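You operate a simulated robot arm through the tools that you are given. There is no shell and no other tool. Be economical: measure what you need, move in short steps, check, and stop when the job is done.

You run a simulated robot arm. Do the job below in one go: nothing can be reset, and whatever is moved stays where it is left.

JOB
Wash the bush named on the wash card clean in the parts washer, then switch it off.
Fine: run it with the lid shut; leave the bush inside and the lid shut; the other bushes stay.
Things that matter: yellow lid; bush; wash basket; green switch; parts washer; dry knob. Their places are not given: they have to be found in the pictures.

The check looks at the end state, three seconds after you hand in, the way a careful person would. Anything else that was tipped, shoved, dropped, spilled or broken makes it a failure. A push-on lid holds only when it is set on centred and level and pressed home; a screw cap is set on level and turned clockwise until tight.

ROBOT AND FRAMES
A 7-joint arm with a two-finger parallel gripper, fixed in place. Base frame: the origin is at the foot of the arm, x ahead of it, y to its left, z up; the work surface is at about z = 86. Readings come in cm, degrees, newtons and seconds.
With the tool pointing down near the work surface it reaches from about 24 to 68 cm from the base axis. Its first joint turns from -66.0 to 66.0 degrees. Payload 2.4 kg.
The TCP is the grasp point between the finger pads, 3 cm short of the fingertips. In the tool frame z runs along the fingers and y along their closing line. The gripper opens to 9.4 cm. The fingers are 2.8 cm wide and 1 cm thick; the gripper's body (5 by 9.6 cm) begins 5.5 cm behind the TCP.
Orientation is that of the tool frame in the base frame, as a unit quaternion [x, y, z, w]. With the fingers straight down and closing along the base's y, the tool's x points along the base's -x, its y along +y and its z along -z.

CONTROLS
- The arm moves only by the tool send_rows. Its argument "steps" is a list of rows, each an object (a shift or turn left out is 0, a gripper value left out holds the last) with "angular": the turn, a rotation vector about the tool's x, y, z in degrees, a list of three; "translation": the shift along the tool's x, y, z in cm, a list of three; "jaw": the closure, from 0 (fully open) to 1 (shut). In form: [{"angular": [ax, ay, az], "translation": [dx, dy, dz], "jaw": jaw}, ...]. A call has 1 to 8 rows; each row is the pose to reach, as a shift and turn from the pose commanded when the call began, along the tool's axes at that moment. A row lasts 0.2 s, in which the tool goes at most 5 cm and 8.6 degrees; a call with a longer step from one row to the next is refused whole, and so is a gripper value outside its range. A pose out of reach is approached as far as the arm can. The call stops where the force on the tool passes 40 N (or 10 N more than at its start, if that is more) or the arm is blocked; 0.2 s more then pass. The fingers move at their own pace (about 15.3 cm/s each) and stop on an object; they squeeze with about 22 N. The grip force told is the motor's: it shows also when the fingers shut on nothing. Time passes only in rows, and 0.2 s behind the last, so rows that repeat a pose let the fingers close. The reply holds the time, the measured pose of the TCP, the force on the tool along the base axes, the opening and the grip force, in the units named above and with some noise.
- Cameras (640 x 400 px; columns grow to the right, rows downward): "scene" is fixed at [3.69, 47.25, 144.71]; the picture's right is [-0.78, -0.63, 0.00], its down [-0.35, 0.43, -0.83] and it looks along [0.53, -0.65, -0.55] (base axes); focal length 233 px, centre (320, 200). "wrist" rides on the gripper at [-3.7, 0, -5.8] in the tool frame; the picture's right is [0.00, -1.00, 0.00], its down [0.97, 0.00, -0.24] and it looks along [0.24, 0.00, 0.97] (tool axes); focal length 218 px, centre (320, 200).
- capture(camera): a new picture of that camera. It takes no simulated time.
- pixel_to_xyz(camera, pixels): for up to 12 pixels [column, row] of the newest picture of that camera ("zoom" is the newest enlarged one), the place [x, y, z] in the base frame of the surface seen there, good to about 0.3 cm. It takes no simulated time.
- inspect(camera, box): a new picture of the part [left, top, right, bottom] of that camera's present view, enlarged. It takes no simulated time.
- sign_off(): hands the job in; it is judged then, once.

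Go step by step. Measure first, check grasps and placings, and put right what went wrong. The budget is 80 turns and 38 pictures, counting those below and the enlarged ones. Unless the task says otherwise, let go and move clear before handing in, and close with one line.

The tools are called after ">>>" as a command line: name --argument value ..., lists and objects as JSON in quotes. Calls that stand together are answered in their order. send_rows: Moves the arm, as the interface text tells. Its arguments: {"type":"object","properties":{"steps":{"type":"array"}},"required":["steps"]} The other tools are called the same way: capture (camera) takes a picture; pixel_to_xyz (camera, pixels) gives the place of the surface under pixels of a picture; inspect (camera, box) takes an enlarged picture of a part of a camera's view; sign_off () hands the job in.

At the start:

```text
time_s: 0.0
position: [35.83, 12.27, 126.0]
ee_rot: [0.001, 1.0, 0.001, 0.0]
contact_force: [-0.3, -0.6, 0.1]
width: 9.4
grip_force: 0.0
```

scene: 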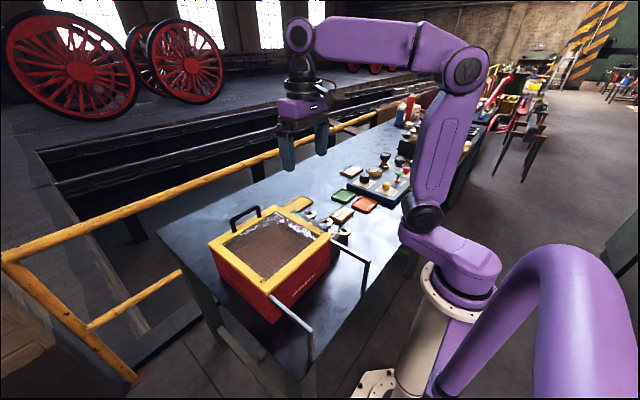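
wrist: 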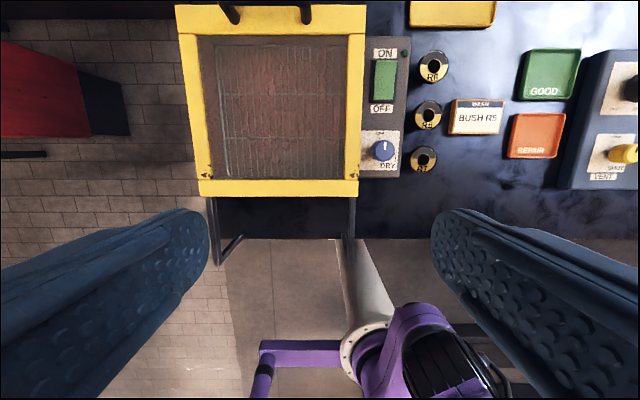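

The wrist picture shows the washer (180-365, 5-195), a control panel at (385,110), three bushes at (432,67), (428,115), (424,160) and the wash card at (477,117). I'll zoom in to read the labels.

>>> inspect --camera "wrist" --box '[350, 30, 520, 190]'

>>> inspect --camera "scene" --box '[190, 150, 430, 350]'

>>> pixel_to_xyz --camera "wrist" --pixels '[[432, 57], [428, 106], [424, 150], [384, 80], [383, 150], [190, 20], [355, 20], [205, 188], [350, 188], [270, 100], [440, 150], [477, 117]]'

```text
2.50 times, centred on (435, 110) of wrist
```

zoom: 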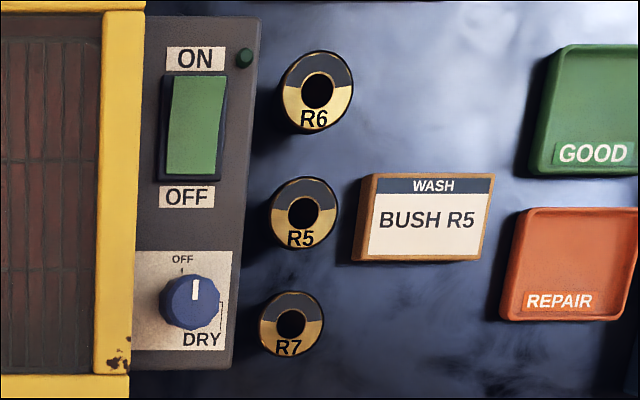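

```text
2.00 times, centred on (310, 250) of scene
```

zoom: 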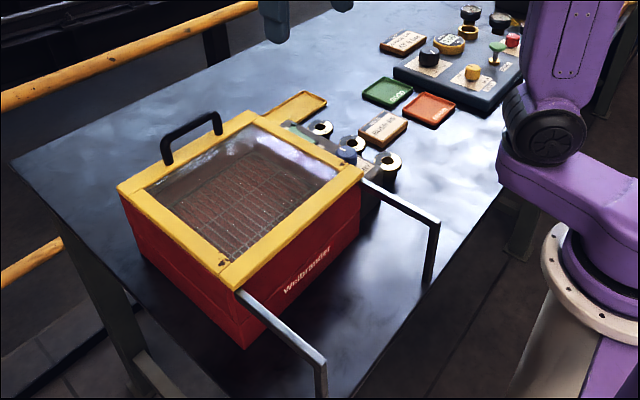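

```text
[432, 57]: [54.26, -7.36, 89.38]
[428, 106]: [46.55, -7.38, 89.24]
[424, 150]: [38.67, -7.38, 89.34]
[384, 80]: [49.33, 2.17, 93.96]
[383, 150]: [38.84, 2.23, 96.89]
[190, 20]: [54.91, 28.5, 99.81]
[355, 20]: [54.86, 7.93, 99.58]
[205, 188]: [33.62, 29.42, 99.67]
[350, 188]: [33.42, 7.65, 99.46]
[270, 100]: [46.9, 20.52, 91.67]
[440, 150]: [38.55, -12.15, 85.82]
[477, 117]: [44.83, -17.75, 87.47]
```

The card says BUSH R5, the middle bush at about (46.5, -7.4). The switch shows a green rocker with ON at the far end, and DRY is a rotary knob currently at OFF. I'll move further out to see the lid handle, which is just off the top of the picture.

>>> send_rows --steps '[{"translation": [-4, 1, 0]}, {"translation": [-8, 2, 0]}, {"translation": [-12, 3, 0]}, {"translation": [-16, 4, 0]}, {"translation": [-18, 5, 0]}]'

>>> capture --camera "wrist"

```text
time_s: 1.2
position: [53.75, 17.23, 125.96]
ee_rot: [-0.001, 1.0, -0.001, -0.001]
contact_force: [-0.2, -0.4, 0.6]
width: 9.4
grip_force: 0.2
```

```text
33 pictures are left
```

wrist: 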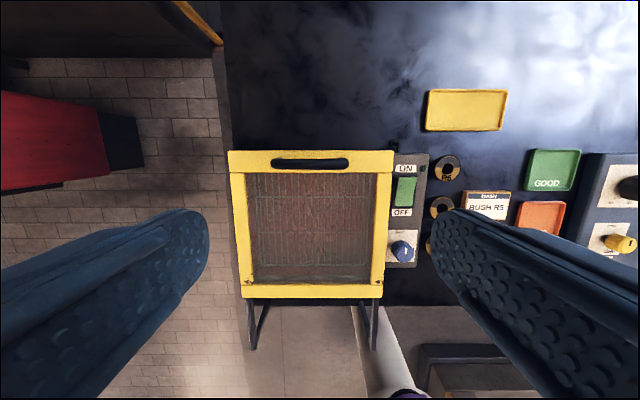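

>>> inspect --camera "wrist" --box '[220, 140, 460, 290]'

>>> pixel_to_xyz --camera "wrist" --pixels '[[275, 163], [310, 162], [345, 162], [310, 152], [310, 173], [315, 294], [310, 220], [255, 310], [250, 345], [375, 310], [375, 345], [232, 160]]'

>>> inspect --camera "scene" --box '[190, 180, 390, 350]'

```text
2.67 times, centred on (340, 215) of wrist
```

zoom: 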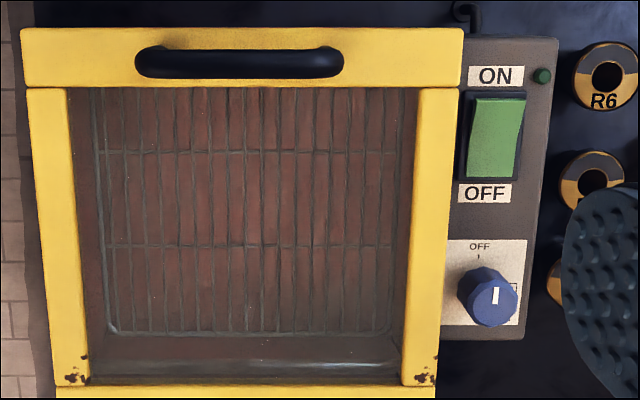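

```text
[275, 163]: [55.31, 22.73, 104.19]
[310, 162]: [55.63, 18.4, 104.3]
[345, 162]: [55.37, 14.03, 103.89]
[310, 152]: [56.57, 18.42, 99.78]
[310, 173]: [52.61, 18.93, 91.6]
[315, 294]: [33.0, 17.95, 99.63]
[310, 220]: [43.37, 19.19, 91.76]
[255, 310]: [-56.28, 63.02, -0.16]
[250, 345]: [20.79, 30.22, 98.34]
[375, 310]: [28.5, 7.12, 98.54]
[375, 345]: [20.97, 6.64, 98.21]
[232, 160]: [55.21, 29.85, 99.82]
```

```text
2.35 times, centred on (290, 265) of scene
```

zoom: 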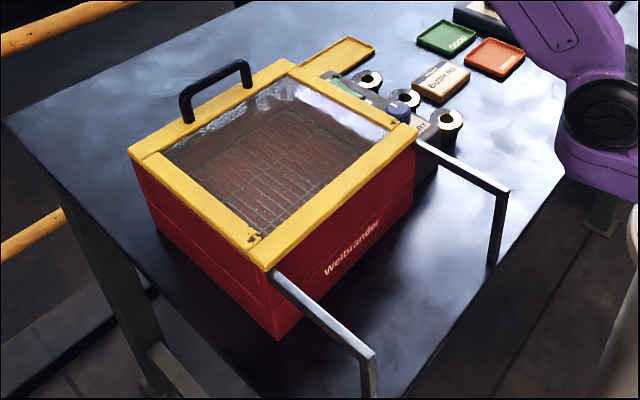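

The lid looks like it either slides towards the robot on the two rails (z≈98.3, x 21–32) or hinges there. The handle bar runs along y at (55.4, 18.4, ~103.7). I'll turn the gripper 90° so the fingers close along x over the handle.

>>> send_rows --steps '[{"angular": [0, 0, -8]}, {"angular": [0, 0, -16]}, {"angular": [0, 0, -24]}, {"angular": [0, 0, -32]}, {"angular": [0, 0, -40]}, {"angular": [0, 0, -48]}, {"angular": [0, 0, -56]}, {"angular": [0, 0, -64], "translation": [-1.65, 1.17, 0]}]'

>>> send_rows --steps '[{"angular": [0, 0, -8]}, {"angular": [0, 0, -16]}, {"angular": [0, 0, -24], "translation": [0, 0, 4]}, {"angular": [0, 0, -26], "translation": [0, 0, 8]}, {"angular": [0, 0, -26], "translation": [0, 0, 12]}, {"angular": [0, 0, -26], "translation": [0, 0, 15]}]'

>>> capture --camera "wrist"

```text
time_s: 3.0
position: [54.98, 18.19, 125.82]
ee_rot: [-0.531, 0.847, 0.0, 0.0]
contact_force: [-0.6, 0.2, -0.6]
width: 9.39
grip_force: 0.1
out of reach, approached as far as the arm can: row 8
```

```text
time_s: 4.4
position: [54.82, 18.4, 110.93]
ee_rot: [0.708, -0.707, 0.001, -0.001]
contact_force: [-0.2, 0.0, -0.3]
width: 9.39
grip_force: 0.1
```

```text
30 pictures are left
```

wrist: 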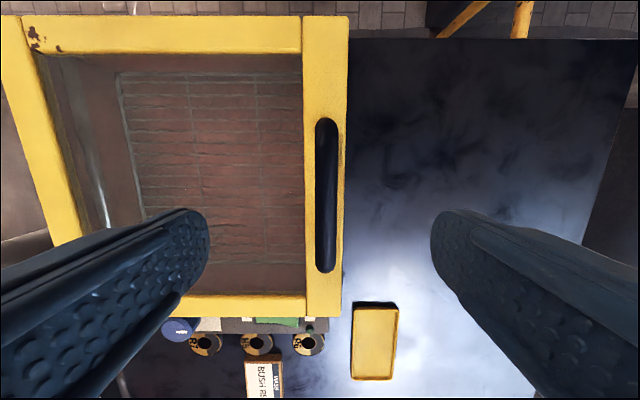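

Handle is at column ~327, between the fingers, so I'll descend to z≈103.7 and close gently.

>>> send_rows --steps '[{"translation": [0, -0.6, 3.5]}, {"translation": [0, -0.6, 7.1]}, {"translation": [0, -0.6, 7.1], "jaw": 1}, {"translation": [0, -0.6, 7.1], "jaw": 1}, {"translation": [0, -0.6, 7.1], "jaw": 1}]'

>>> send_rows --steps '[{"translation": [0, 0.4, 0]}, {"translation": [0, 0.8, 0]}, {"translation": [0, 1.2, 0]}]'

```text
time_s: 5.6
position: [55.07, 18.22, 104.08]
ee_rot: [0.708, -0.706, -0.002, 0.005]
contact_force: [-32.6, -4.6, 7.1]
width: 1.78
grip_force: 44.5
```

```text
time_s: 6.4
position: [54.45, 18.0, 104.17]
ee_rot: [0.708, -0.706, 0.001, -0.003]
contact_force: [1.3, -2.9, 6.2]
width: 1.79
grip_force: 45.0
```

The pull moved the tool about 0.6 cm with low force, so it may slide. I'll pull further and watch the force.

>>> send_rows --steps '[{"translation": [0, 0.5, 0]}, {"translation": [0, 1, 0]}, {"translation": [0, 1.5, 0]}, {"translation": [0, 2, 0]}]'

>>> capture --camera "scene"

```text
time_s: 7.4
position: [52.42, 18.21, 104.06]
ee_rot: [-0.706, 0.708, -0.001, 0.003]
contact_force: [1.3, -9.7, 36.9]
width: 1.77
grip_force: 44.8
```

```text
29 pictures are left
```

scene: 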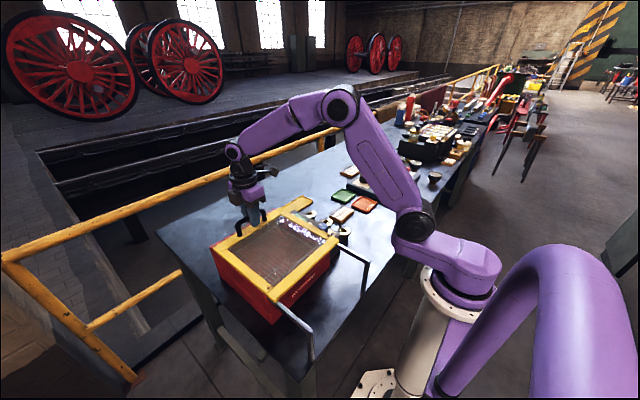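

The tool reached x=52.4 with low x force but a large z force (36.9 N). I'll zoom in to see whether the lid slid or is lifting.

>>> inspect --camera "scene" --box '[190, 180, 390, 350]'

>>> capture --camera "wrist"

```text
2.35 times, centred on (290, 265) of scene
```

zoom: 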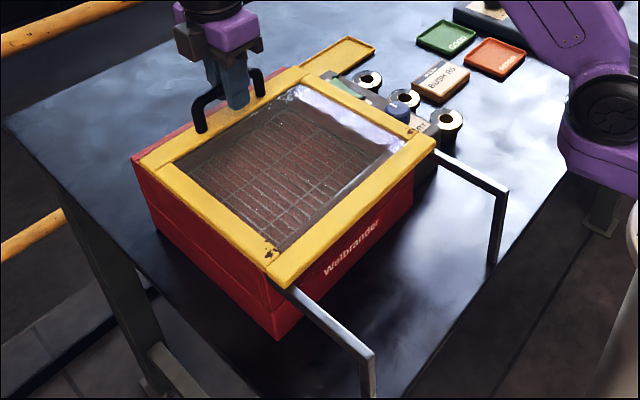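

```text
27 pictures are left
```

wrist: 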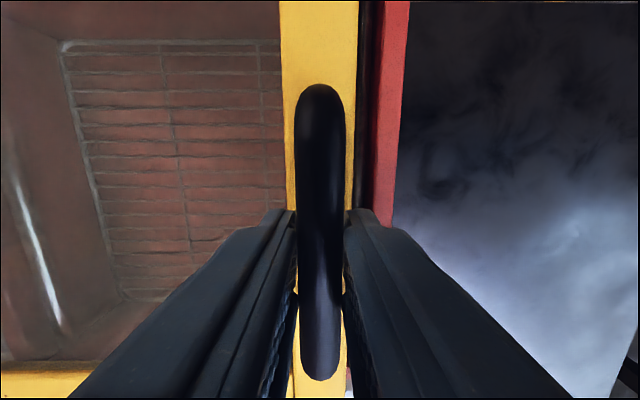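

The lid slid towards the robot as hoped (red far rim is now visible at column ~390). I'll keep pulling, with a slight raise to ease the vertical force.

>>> send_rows --steps '[{"translation": [0, 0.3, -0.2]}, {"translation": [0, 1, -0.2]}, {"translation": [0, 1.8, -0.2]}, {"translation": [0, 2.6, -0.2]}, {"translation": [0, 3.4, -0.2]}, {"translation": [0, 4.2, -0.2]}, {"translation": [0, 5, -0.2]}]'

```text
time_s: 9.0
position: [47.31, 18.19, 104.04]
ee_rot: [-0.707, 0.707, 0.0, 0.0]
contact_force: [0.5, -13.0, -0.3]
width: 1.82
grip_force: 44.8
```

>>> send_rows --steps '[{"translation": [0, 0.8, 0]}, {"translation": [0, 1.6, 0]}, {"translation": [0, 2.4, 0]}, {"translation": [0, 3.2, 0]}, {"translation": [0, 4, 0]}, {"translation": [0, 4.8, 0]}]'

>>> inspect --camera "scene" --box '[190, 180, 390, 350]'

```text
time_s: 10.4
position: [42.59, 18.38, 104.52]
ee_rot: [0.707, -0.707, 0.002, -0.005]
contact_force: [0.8, -13.6, 18.8]
width: 1.4
grip_force: 44.8
```

```text
2.35 times, centred on (290, 265) of scene
```

zoom: 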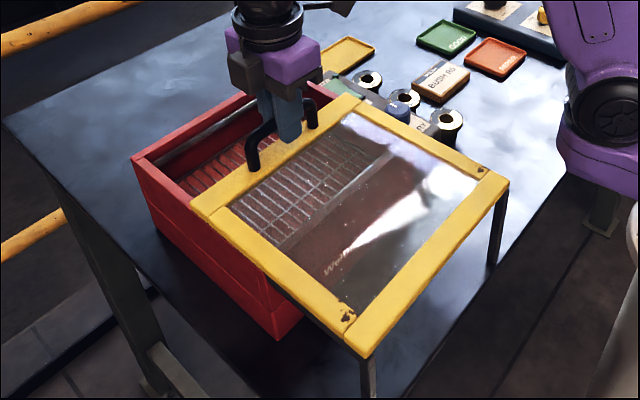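

Lid is slid back about 12.5 cm to the end of the rails, giving a ~10 cm opening over the basket. I'll release and rise.

>>> send_rows --steps '[{"jaw": 0}, {"jaw": 0}, {"jaw": 0, "translation": [0, 0, -4]}, {"jaw": 0, "translation": [0, -4, -8]}, {"jaw": 0, "translation": [2, -8, -12]}, {"jaw": 0, "translation": [5, -8, -14]}, {"jaw": 0, "translation": [9, -8, -16]}]'

>>> capture --camera "wrist"

```text
refused: row 4 steps farther than a row can; nothing moved
```

```text
25 pictures are left
```

wrist: 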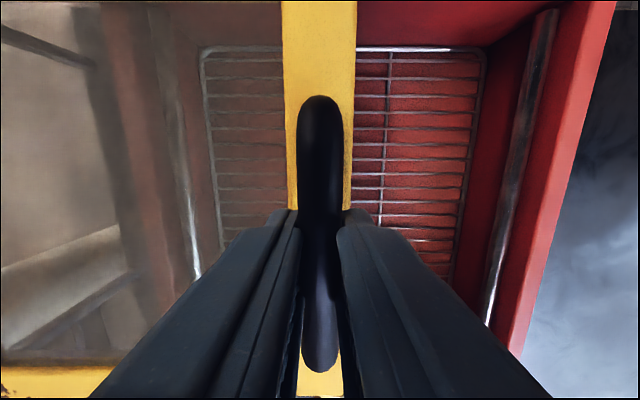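

The opening shows the basket. Redo the release with smaller steps, then go above the bushes.

>>> send_rows --steps '[{"jaw": 0}, {"jaw": 0}, {"jaw": 0, "translation": [0, 0, -4]}, {"jaw": 0, "translation": [0, -2, -8]}, {"jaw": 0, "translation": [4, -4, -10]}, {"jaw": 0, "translation": [8, -5, -10]}, {"jaw": 0, "translation": [12, -6, -10]}, {"jaw": 0, "translation": [16, -6, -10]}]'

>>> send_rows --steps '[{"angular": [0, 0, 8], "translation": [3, 0, 0]}, {"angular": [0, 0, 16], "translation": [6, 0, 0]}, {"angular": [0, 0, 24], "translation": [8, 0, 0]}, {"angular": [0, 0, 32], "translation": [10, 0, 0]}, {"angular": [0, 0, 40], "translation": [10, 0, 0]}, {"angular": [0, 0, 48], "translation": [10, 0, 0]}, {"angular": [0, 0, 56], "translation": [10, 0, 0]}, {"angular": [0, 0, 64], "translation": [10, 0, 0]}]'

>>> send_rows --steps '[{"angular": [0, 0, 8]}, {"angular": [0, 0, 16]}, {"angular": [0, 0, 24]}, {"angular": [0, 0, 26]}]'

>>> capture --camera "wrist"

```text
time_s: 12.2
position: [48.62, 2.11, 114.52]
ee_rot: [0.708, -0.707, 0.0, -0.001]
contact_force: [0.2, 0.3, 0.3]
width: 9.39
grip_force: 0.1
```

```text
time_s: 14.0
position: [48.6, -7.67, 114.01]
ee_rot: [-0.225, 0.974, -0.001, 0.0]
contact_force: [0.0, -0.7, -0.2]
width: 9.38
grip_force: 0.1
```

```text
time_s: 15.0
position: [48.63, -7.66, 114.15]
ee_rot: [0.001, 1.0, -0.001, 0.0]
contact_force: [-0.3, -0.2, -0.4]
width: 9.4
grip_force: 0.1
```

```text
24 pictures are left
```

wrist: 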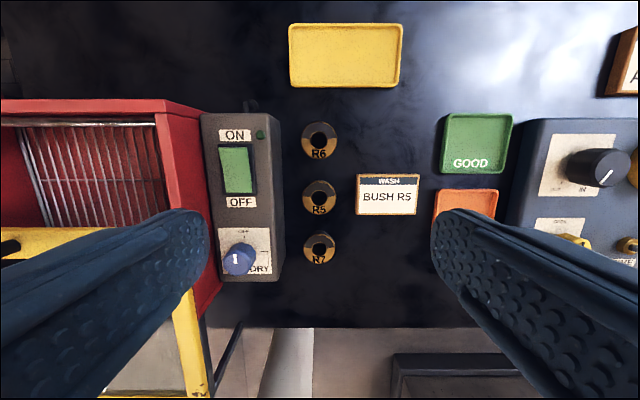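

Now above the bushes; R5 is at (320,197) with the control panel edge at column ~275 and the card at column 357. I'll measure these.

>>> pixel_to_xyz --camera "wrist" --pixels '[[319, 183], [305, 196], [335, 196], [320, 212], [319, 125], [320, 263], [270, 150], [280, 220], [268, 270], [357, 190], [320, 236], [320, 154]]'

>>> inspect --camera "wrist" --box '[200, 110, 420, 280]'

```text
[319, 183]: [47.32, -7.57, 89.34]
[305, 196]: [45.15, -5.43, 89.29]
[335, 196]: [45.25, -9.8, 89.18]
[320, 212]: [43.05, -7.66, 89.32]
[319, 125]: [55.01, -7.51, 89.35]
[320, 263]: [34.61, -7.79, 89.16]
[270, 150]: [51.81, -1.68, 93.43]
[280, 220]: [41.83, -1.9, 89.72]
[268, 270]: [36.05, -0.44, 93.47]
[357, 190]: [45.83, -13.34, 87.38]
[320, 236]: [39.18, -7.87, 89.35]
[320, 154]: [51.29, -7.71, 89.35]
```

```text
2.35 times, centred on (310, 195) of wrist
```

zoom: 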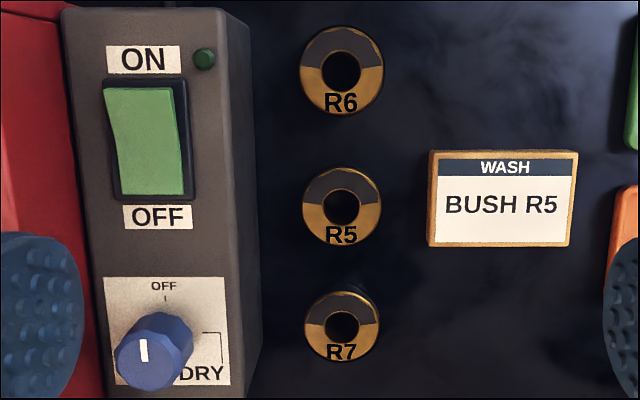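

R5: centre (45.2, -7.6), diameter ~4.4, top 89.3. I'll half-close to clear the panel and card, descend to z≈89.6 and grip along y.

>>> send_rows --steps '[{"translation": [3.4, 0.05, 0], "jaw": 0.25}, {"translation": [3.4, 0.05, 5], "jaw": 0.25}, {"translation": [3.4, 0.05, 10], "jaw": 0.25}, {"translation": [3.4, 0.05, 15]}, {"translation": [3.4, 0.05, 19]}, {"translation": [3.4, 0.05, 22]}, {"translation": [3.4, 0.05, 24.4]}]'

>>> capture --camera "wrist"

```text
time_s: 16.6
position: [45.13, -7.62, 89.68]
ee_rot: [0.0, 1.0, 0.0, 0.0]
contact_force: [0.2, 0.6, -0.3]
width: 7.06
grip_force: 0.0
```

```text
22 pictures are left
```

wrist: 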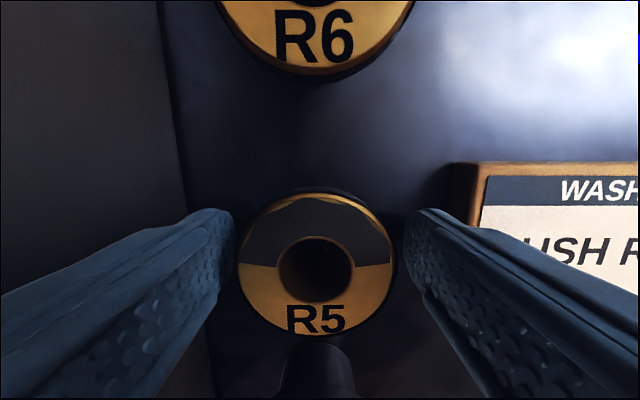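

R5 sits centred between the fingers. Close and lift.

>>> send_rows --steps '[{"jaw": 1}, {"jaw": 1}, {"jaw": 1}, {"translation": [0, 0, -3], "jaw": 1}, {"translation": [0, 0, -7]}, {"translation": [0, 0, -11]}, {"translation": [0, 0, -15]}, {"translation": [0, 0, -18]}]'

```text
time_s: 18.4
position: [45.05, -7.55, 107.76]
ee_rot: [0.0, 1.0, 0.0, 0.0]
contact_force: [0.3, 0.7, -2.7]
width: 4.96
grip_force: 21.7
```

Held (width 4.96). Carry it over the opening towards (50, 18) and look down.

>>> send_rows --steps '[{"translation": [-3, 3, -2]}, {"translation": [-5, 6.5, -2]}, {"translation": [-5, 10.5, -2]}, {"translation": [-5, 14.5, -2]}, {"translation": [-5, 18.5, -2]}, {"translation": [-5, 22.5, -2]}, {"translation": [-5, 25.5, -2]}]'

>>> capture --camera "wrist"

>>> inspect --camera "scene" --box '[190, 160, 390, 330]'

```text
time_s: 20.0
position: [50.23, 18.09, 109.82]
ee_rot: [0.0, 1.0, 0.001, 0.0]
contact_force: [0.0, 0.2, -2.8]
width: 4.98
grip_force: 22.3
```

```text
21 pictures are left
```

wrist: 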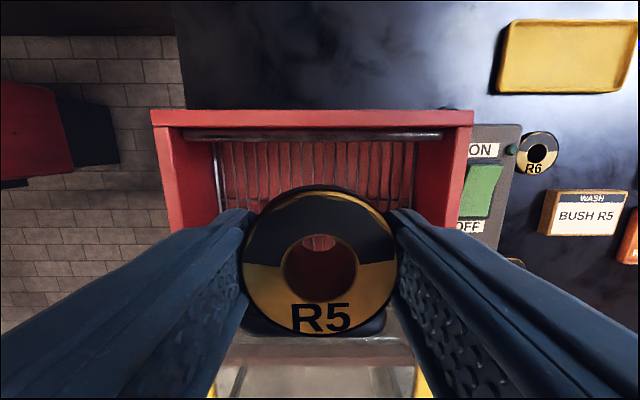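

```text
2.35 times, centred on (290, 245) of scene
```

zoom: 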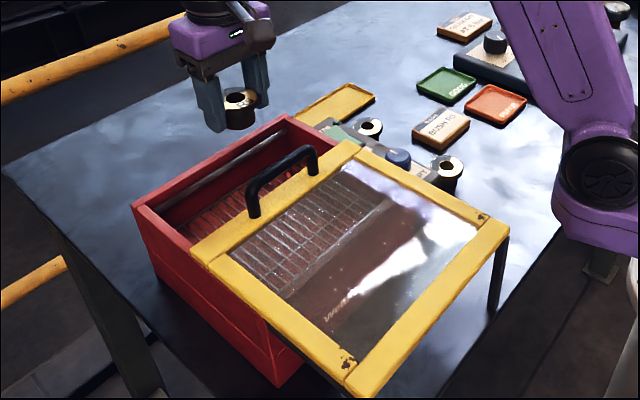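

>>> pixel_to_xyz --camera "wrist" --pixels '[[300, 134], [230, 160], [231, 190], [405, 150], [400, 170], [410, 190], [225, 150], [320, 117], [180, 170], [270, 160], [460, 140], [320, 160]]'

>>> pixel_to_xyz --camera "zoom" --pixels '[[220, 225], [230, 205], [190, 190], [260, 152], [245, 190], [355, 145], [200, 250], [290, 190], [310, 160], [253, 215]]'

```text
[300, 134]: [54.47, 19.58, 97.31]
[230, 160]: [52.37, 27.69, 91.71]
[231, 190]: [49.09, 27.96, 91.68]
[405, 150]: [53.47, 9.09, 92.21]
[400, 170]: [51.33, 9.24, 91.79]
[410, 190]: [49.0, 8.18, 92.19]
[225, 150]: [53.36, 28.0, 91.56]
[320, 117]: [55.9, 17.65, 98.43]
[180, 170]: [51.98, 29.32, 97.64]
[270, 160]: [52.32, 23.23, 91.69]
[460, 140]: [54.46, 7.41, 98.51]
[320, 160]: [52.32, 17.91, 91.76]
```

```text
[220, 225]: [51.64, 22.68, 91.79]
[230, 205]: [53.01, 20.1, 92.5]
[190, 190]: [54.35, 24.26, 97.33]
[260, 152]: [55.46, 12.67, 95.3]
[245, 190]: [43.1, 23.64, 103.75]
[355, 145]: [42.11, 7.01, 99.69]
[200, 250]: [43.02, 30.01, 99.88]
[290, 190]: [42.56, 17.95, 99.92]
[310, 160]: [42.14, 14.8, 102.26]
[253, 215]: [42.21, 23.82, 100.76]
```

Basket grid is at z≈91.7, x up to 53.5; the bush bottom hangs ~3.7 cm below the TCP. I'll lower to about z=95.7 at x≈49.7.

>>> send_rows --steps '[{"translation": [0.6, 0, 4]}, {"translation": [0.6, 0, 8]}, {"translation": [0.6, 0, 11]}, {"translation": [0.6, 0, 13]}, {"translation": [0.6, 0, 13.8]}, {"translation": [0.6, 0, 14.1]}]'

```text
time_s: 21.4
position: [49.79, 17.89, 95.6]
ee_rot: [0.0, 1.0, 0.001, 0.002]
contact_force: [-5.4, 0.0, 18.9]
width: 4.95
grip_force: 21.9
```

Contact with the grid (18.9 N up) at z=95.6: the bush is seated. Release with a small opening and rise.

>>> send_rows --steps '[{"translation": [0, 0, -0.15]}, {"translation": [0, 0, -0.15], "jaw": 0.2}, {"translation": [0, 0, -0.15], "jaw": 0.2}, {"translation": [0, 0, -3], "jaw": 0.2}, {"translation": [0, 0, -7]}, {"translation": [0, 0, -11]}, {"translation": [0, 0, -15]}]'

>>> capture --camera "wrist"

```text
time_s: 23.0
position: [49.46, 17.76, 110.64]
ee_rot: [-0.001, 1.0, -0.001, 0.0]
contact_force: [0.6, 0.0, -0.2]
width: 7.53
grip_force: 0.2
```

```text
19 pictures are left
```

wrist: 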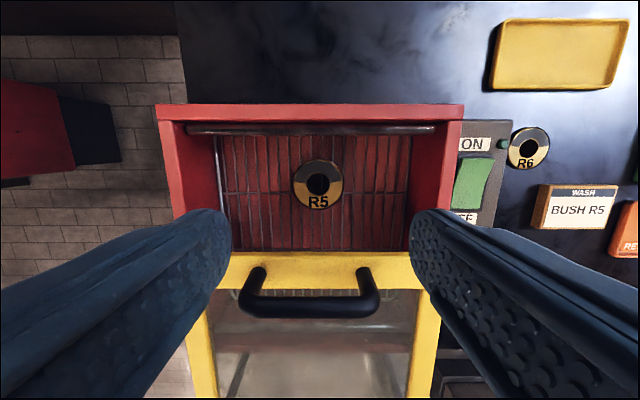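

R5 stands upright in the basket. Now I'll turn the gripper back 90° and regrip the handle at about (42.7, 18.3).

>>> send_rows --steps '[{"angular": [0, 0, -8], "jaw": 0}, {"angular": [0, 0, -16], "translation": [2, 0, 0]}, {"angular": [0, 0, -24], "translation": [4, 0, 0]}, {"angular": [0, 0, -32], "translation": [6.6, 0.5, 0]}, {"angular": [0, 0, -40], "translation": [6.6, 0.5, 0]}, {"angular": [0, 0, -48], "translation": [6.6, 0.5, 0]}, {"angular": [0, 0, -56], "translation": [6.6, 0.5, 0]}, {"angular": [0, 0, -64], "translation": [6.6, 0.5, 0]}]'

>>> send_rows --steps '[{"angular": [0, 0, -8]}, {"angular": [0, 0, -16]}, {"angular": [0, 0, -24]}, {"angular": [0, 0, -26]}]'

>>> capture --camera "wrist"

>>> pixel_to_xyz --camera "wrist" --pixels '[[320, 150], [320, 200], [320, 240]]'

```text
time_s: 24.8
position: [43.01, 18.51, 110.65]
ee_rot: [-0.531, 0.847, 0.0, 0.001]
contact_force: [-1.2, -0.5, 0.5]
width: 9.39
grip_force: 0.0
```

```text
time_s: 25.8
position: [42.99, 18.45, 110.47]
ee_rot: [0.708, -0.706, 0.0, 0.0]
contact_force: [0.0, 0.0, -0.1]
width: 9.37
grip_force: 0.0
```

```text
18 pictures are left
```

wrist: 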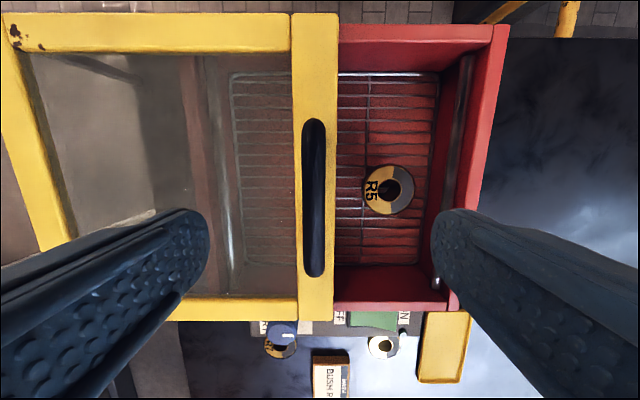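

```text
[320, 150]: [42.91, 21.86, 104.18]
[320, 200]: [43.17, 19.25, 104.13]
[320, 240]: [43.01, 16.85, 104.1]
```

Handle is at x≈42.7, z top 104.1. Descend, grip and start pushing away.

>>> send_rows --steps '[{"translation": [0, 0.2, 3.5]}, {"translation": [0, 0.2, 6.6]}, {"translation": [0, 0.2, 6.6], "jaw": 1}, {"translation": [0, 0.2, 6.6], "jaw": 1}, {"translation": [0, 0.2, 6.6], "jaw": 1}, {"translation": [0, -0.3, 6.6], "jaw": 1}, {"translation": [0, -1, 6.6], "jaw": 1}, {"translation": [0, -2, 6.6], "jaw": 1}]'

```text
time_s: 27.6
position: [44.9, 18.23, 103.96]
ee_rot: [0.707, -0.707, 0.0, 0.001]
contact_force: [-1.3, -4.6, -3.9]
width: 1.81
grip_force: 45.3
```

>>> send_rows --steps '[{"translation": [0, -1, 0]}, {"translation": [0, -2, 0]}, {"translation": [0, -3, 0]}, {"translation": [0, -4, 0]}, {"translation": [0, -5, 0]}, {"translation": [0, -6, 0]}, {"translation": [0, -7, 0]}, {"translation": [0, -8, 0]}]'

>>> send_rows --steps '[{"translation": [0, -0.6, 0]}, {"translation": [0, -1.2, 0]}, {"translation": [0, -1.7, 0]}, {"translation": [0, -2.1, 0]}, {"translation": [0, -2.4, 0]}]'

```text
time_s: 29.4
position: [53.04, 18.17, 104.03]
ee_rot: [-0.707, 0.707, 0.0, -0.001]
contact_force: [-0.7, -15.1, -15.9]
width: 1.83
grip_force: 45.1
```

```text
time_s: 30.6
position: [55.18, 18.17, 103.98]
ee_rot: [0.707, -0.707, -0.001, 0.004]
contact_force: [-15.8, -22.7, -13.0]
width: 1.82
grip_force: 45.0
```

The lid is against its stop at x=55.18 (−15.8 N). Release, rise and check.

>>> send_rows --steps '[{"translation": [0, 0.1, 0], "jaw": 0}, {"translation": [0, 0.1, 0], "jaw": 0}, {"translation": [0, 0.1, -4]}, {"translation": [0, 0.1, -8]}, {"translation": [4, 2, -9]}, {"translation": [8, 4, -9]}, {"translation": [12, 6, -9], "jaw": 1}, {"translation": [16, 7, -9], "jaw": 1}]'

>>> send_rows --steps '[{"angular": [0, 0, 8]}, {"angular": [0, 0, 16]}, {"angular": [0, 0, 24]}, {"angular": [0, 0, 32]}, {"angular": [0, 0, 40]}, {"angular": [0, 0, 48]}, {"angular": [0, 0, 56]}, {"angular": [0, 0, 64]}]'

>>> send_rows --steps '[{"angular": [0, 0, 8]}, {"angular": [0, 0, 16]}, {"angular": [0, 0, 24]}, {"angular": [0, 0, 26]}]'

>>> capture --camera "wrist"

>>> inspect --camera "scene" --box '[190, 160, 390, 330]'

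```text
time_s: 32.4
position: [48.35, 2.06, 113.14]
ee_rot: [0.707, -0.707, 0.0, 0.0]
contact_force: [-0.4, 0.1, -0.9]
width: 0.0
grip_force: 22.5
```

```text
time_s: 34.2
position: [48.36, 2.47, 112.96]
ee_rot: [-0.224, 0.974, -0.001, 0.0]
contact_force: [1.1, -1.1, -0.4]
width: 0.02
grip_force: 22.4
```

```text
time_s: 35.2
position: [48.49, 2.37, 112.97]
ee_rot: [0.0, 1.0, -0.001, -0.001]
contact_force: [-1.4, 0.3, 0.2]
width: 0.01
grip_force: 21.8
```

```text
17 pictures are left
```

wrist: 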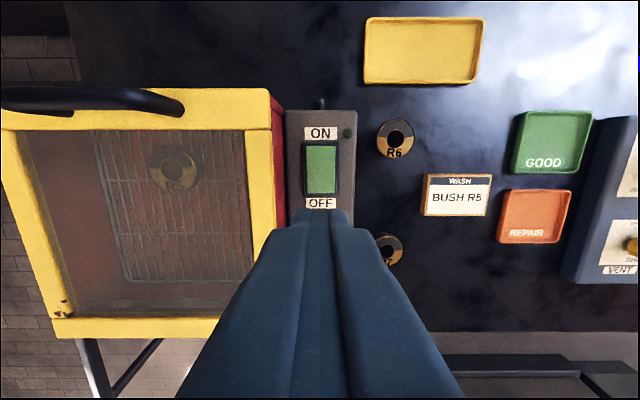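

```text
2.35 times, centred on (290, 245) of scene
```

zoom: 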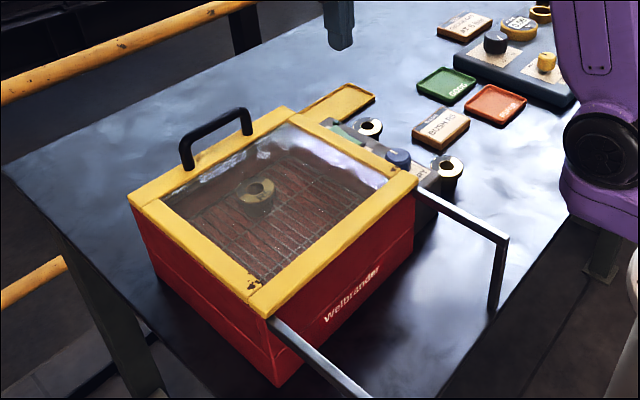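

The lid is shut with R5 visible inside, upright. Now I'll measure the rocker.

>>> pixel_to_xyz --camera "wrist" --pixels '[[321, 150], [321, 160], [321, 170], [321, 180], [321, 190], [309, 165], [334, 165], [321, 132], [320, 203], [348, 133], [355, 160], [290, 160]]'

>>> inspect --camera "wrist" --box '[280, 100, 400, 220]'

```text
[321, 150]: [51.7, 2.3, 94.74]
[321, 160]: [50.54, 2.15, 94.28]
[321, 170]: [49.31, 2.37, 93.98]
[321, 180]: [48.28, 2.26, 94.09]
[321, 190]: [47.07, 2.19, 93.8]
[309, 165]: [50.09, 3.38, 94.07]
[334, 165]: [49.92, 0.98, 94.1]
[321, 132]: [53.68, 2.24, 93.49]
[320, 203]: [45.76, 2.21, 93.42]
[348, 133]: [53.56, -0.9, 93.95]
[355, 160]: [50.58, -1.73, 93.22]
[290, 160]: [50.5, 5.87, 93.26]
```

```text
3.33 times, centred on (340, 160) of wrist
```

zoom: 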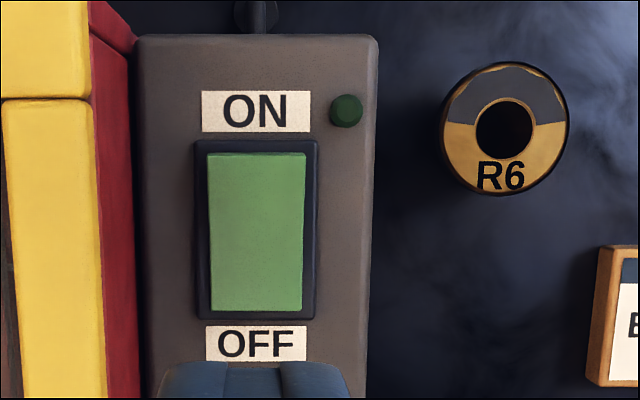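

The rocker spans x 46.9–52 with the ON end raised (z≈94.8). I'll bring the closed tips over (51.2, 2.2) and press gently.

>>> send_rows --steps '[{"translation": [-2.6, -0.15, 0], "jaw": 1}, {"translation": [-2.6, -0.15, 5]}, {"translation": [-2.6, -0.15, 10]}, {"translation": [-2.6, -0.15, 13]}, {"translation": [-2.6, -0.15, 14.5]}, {"translation": [-2.6, -0.15, 14.5]}]'

>>> send_rows --steps '[{"translation": [0, 0, 0.3]}, {"translation": [0, 0, 0.6]}, {"translation": [0, 0, 0.9]}, {"translation": [0, 0, 1.2]}]'

>>> inspect --camera "wrist" --box '[220, 50, 420, 220]'

```text
time_s: 36.6
position: [50.89, 2.55, 98.61]
ee_rot: [0.0, 1.0, 0.001, 0.0]
contact_force: [-0.5, -0.2, 0.1]
width: 0.0
grip_force: 21.6
```

```text
time_s: 37.6
position: [51.1, 2.29, 97.58]
ee_rot: [0.0, 1.0, 0.0, 0.002]
contact_force: [-2.8, 2.8, 28.0]
width: 0.03
grip_force: 22.2
```

```text
2.35 times, centred on (320, 135) of wrist
```

zoom: 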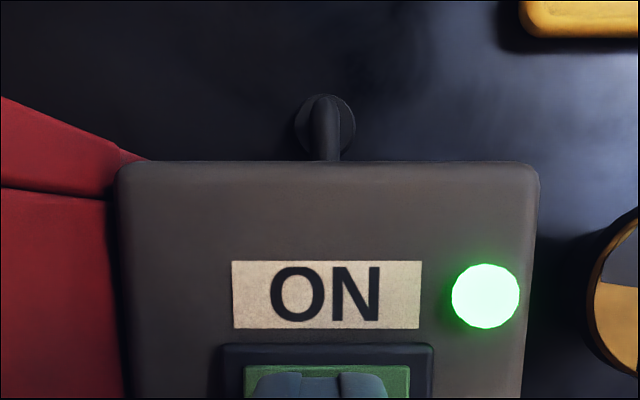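

The lamp is lit: the washer runs. I'll rise and wait while watching the bush through the lid.

>>> send_rows --steps '[{"translation": [0, 0, -3]}, {"translation": [0, 0, -7]}, {"translation": [2, 0, -11]}, {"translation": [4, 0, -14]}, {"translation": [4, 0, -14]}, {"translation": [4, 0, -14]}, {"translation": [4, 0, -14]}, {"translation": [4, 0, -14]}]'

>>> capture --camera "wrist"

>>> inspect --camera "scene" --box '[220, 190, 360, 310]'

```text
time_s: 39.4
position: [47.26, 2.43, 111.25]
ee_rot: [-0.001, 1.0, 0.001, 0.001]
contact_force: [0.6, 0.0, -0.4]
width: 0.0
grip_force: 22.5
```

```text
13 pictures are left
```

wrist: 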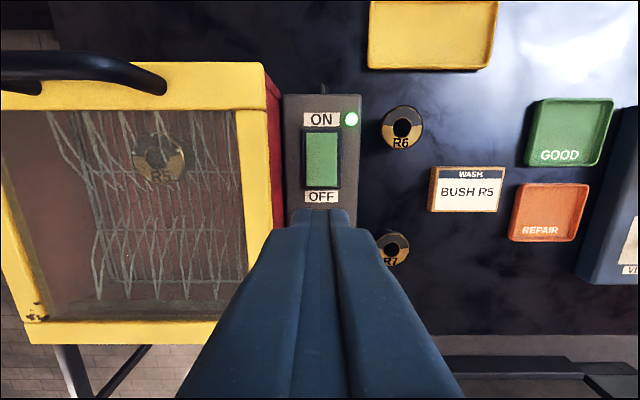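

```text
3.33 times, centred on (290, 250) of scene
```

zoom: 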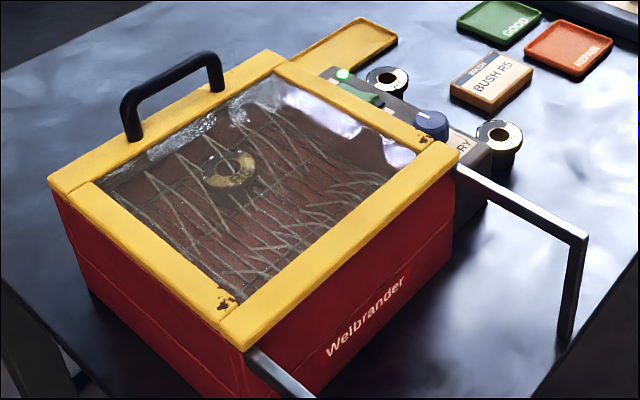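

Jets are spraying with the lid shut. Waiting some seconds before looking again.

>>> send_rows --steps '[{}, {}, {}, {}, {}, {}, {}, {}]'

>>> send_rows --steps '[{}, {}, {}, {}, {}, {}, {}, {}]'

>>> send_rows --steps '[{}, {}, {}, {}, {}, {}, {}, {}]'

>>> inspect --camera "wrist" --box '[90, 90, 290, 220]'

```text
time_s: 41.2
position: [47.24, 2.49, 111.2]
ee_rot: [0.001, 1.0, 0.0, 0.0]
contact_force: [-0.4, -0.6, -0.6]
width: 0.01
grip_force: 22.3
```

```text
time_s: 43.0
position: [47.24, 2.44, 111.08]
ee_rot: [0.0, 1.0, 0.0, 0.0]
contact_force: [-0.6, 0.4, 0.2]
width: 0.01
grip_force: 22.0
```

```text
time_s: 44.8
position: [47.17, 2.26, 111.09]
ee_rot: [0.001, 1.0, 0.0, 0.0]
contact_force: [-0.4, 0.0, 0.6]
width: 0.02
grip_force: 22.0
```

```text
3.08 times, centred on (190, 155) of wrist
```

zoom: 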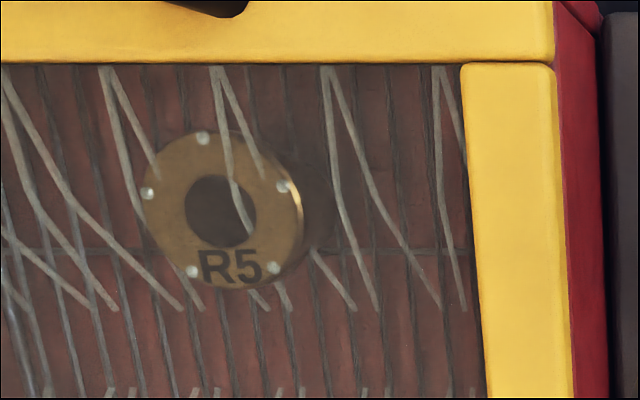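

The dark grime is gone: R5 is entirely brass now. Time to press the OFF end at x≈47.9.

>>> send_rows --steps '[{"translation": [-0.7, -0.1, 4]}, {"translation": [-0.7, -0.1, 8]}, {"translation": [-0.7, -0.1, 11]}, {"translation": [-0.7, -0.1, 12.5]}, {"translation": [-0.7, -0.1, 12.5]}]'

>>> send_rows --steps '[{"translation": [0, 0, 0.3]}, {"translation": [0, 0, 0.6]}, {"translation": [0, 0, 0.9]}, {"translation": [0, 0, 1.2]}]'

>>> capture --camera "wrist"

```text
time_s: 46.0
position: [47.75, 2.2, 98.53]
ee_rot: [0.0, 1.0, -0.001, 0.0]
contact_force: [0.0, -0.2, -0.6]
width: 0.0
grip_force: 22.0
```

```text
time_s: 47.0
position: [47.65, 2.06, 97.65]
ee_rot: [0.001, 1.0, 0.0, 0.0]
contact_force: [0.6, -0.2, -0.6]
width: 0.0
grip_force: 21.8
```

```text
10 pictures are left
```

wrist: 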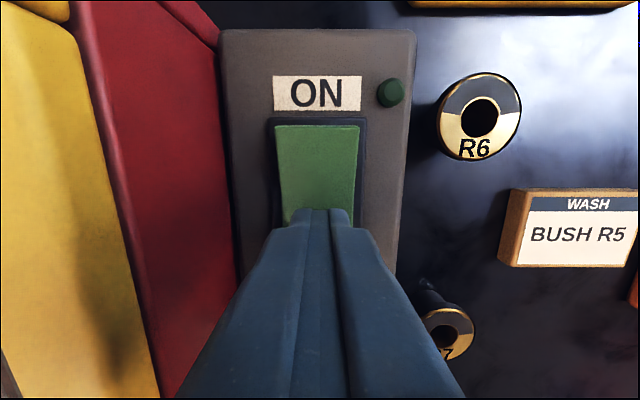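

The lamp is out and the ON end is raised again. I'll rise clear and verify.

>>> send_rows --steps '[{"translation": [0, 0, -4]}, {"translation": [0, 0, -8]}, {"translation": [0, 0, -12]}, {"translation": [0, -2, -15]}, {"translation": [0, -2, -15]}, {"translation": [0, -2, -15]}]'

>>> capture --camera "wrist"

>>> inspect --camera "wrist" --box '[80, 60, 380, 240]'

>>> inspect --camera "scene" --box '[220, 190, 360, 310]'

```text
time_s: 48.4
position: [47.69, 0.37, 112.32]
ee_rot: [0.0, 1.0, 0.0, 0.0]
contact_force: [0.1, -0.8, 0.7]
width: 0.02
grip_force: 22.0
```

```text
9 pictures are left
```

wrist: 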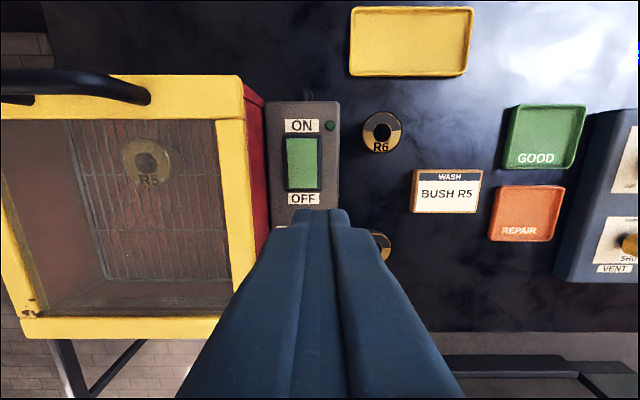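

```text
2.13 times, centred on (230, 150) of wrist
```

zoom: 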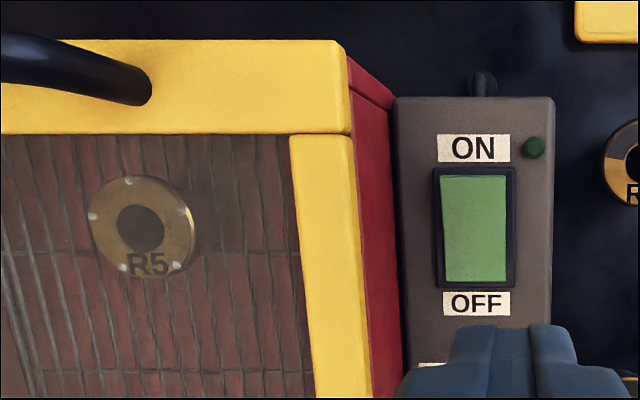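

```text
3.33 times, centred on (290, 250) of scene
```

zoom: 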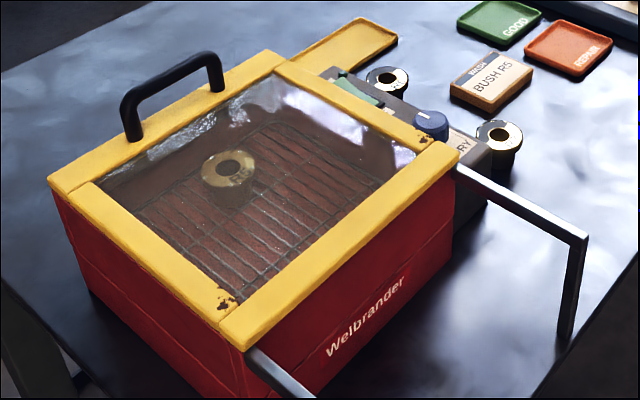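

R5 is clean and upright in the basket, the lid is shut, the lamp is dark, the jets have stopped, and the other bushes and the knob have not moved. Handing in.

>>> sign_off

```text
The job is handed in.
```

Bush R5 is washed clean and left in the parts washer with the lid shut, and the washer is switched off.
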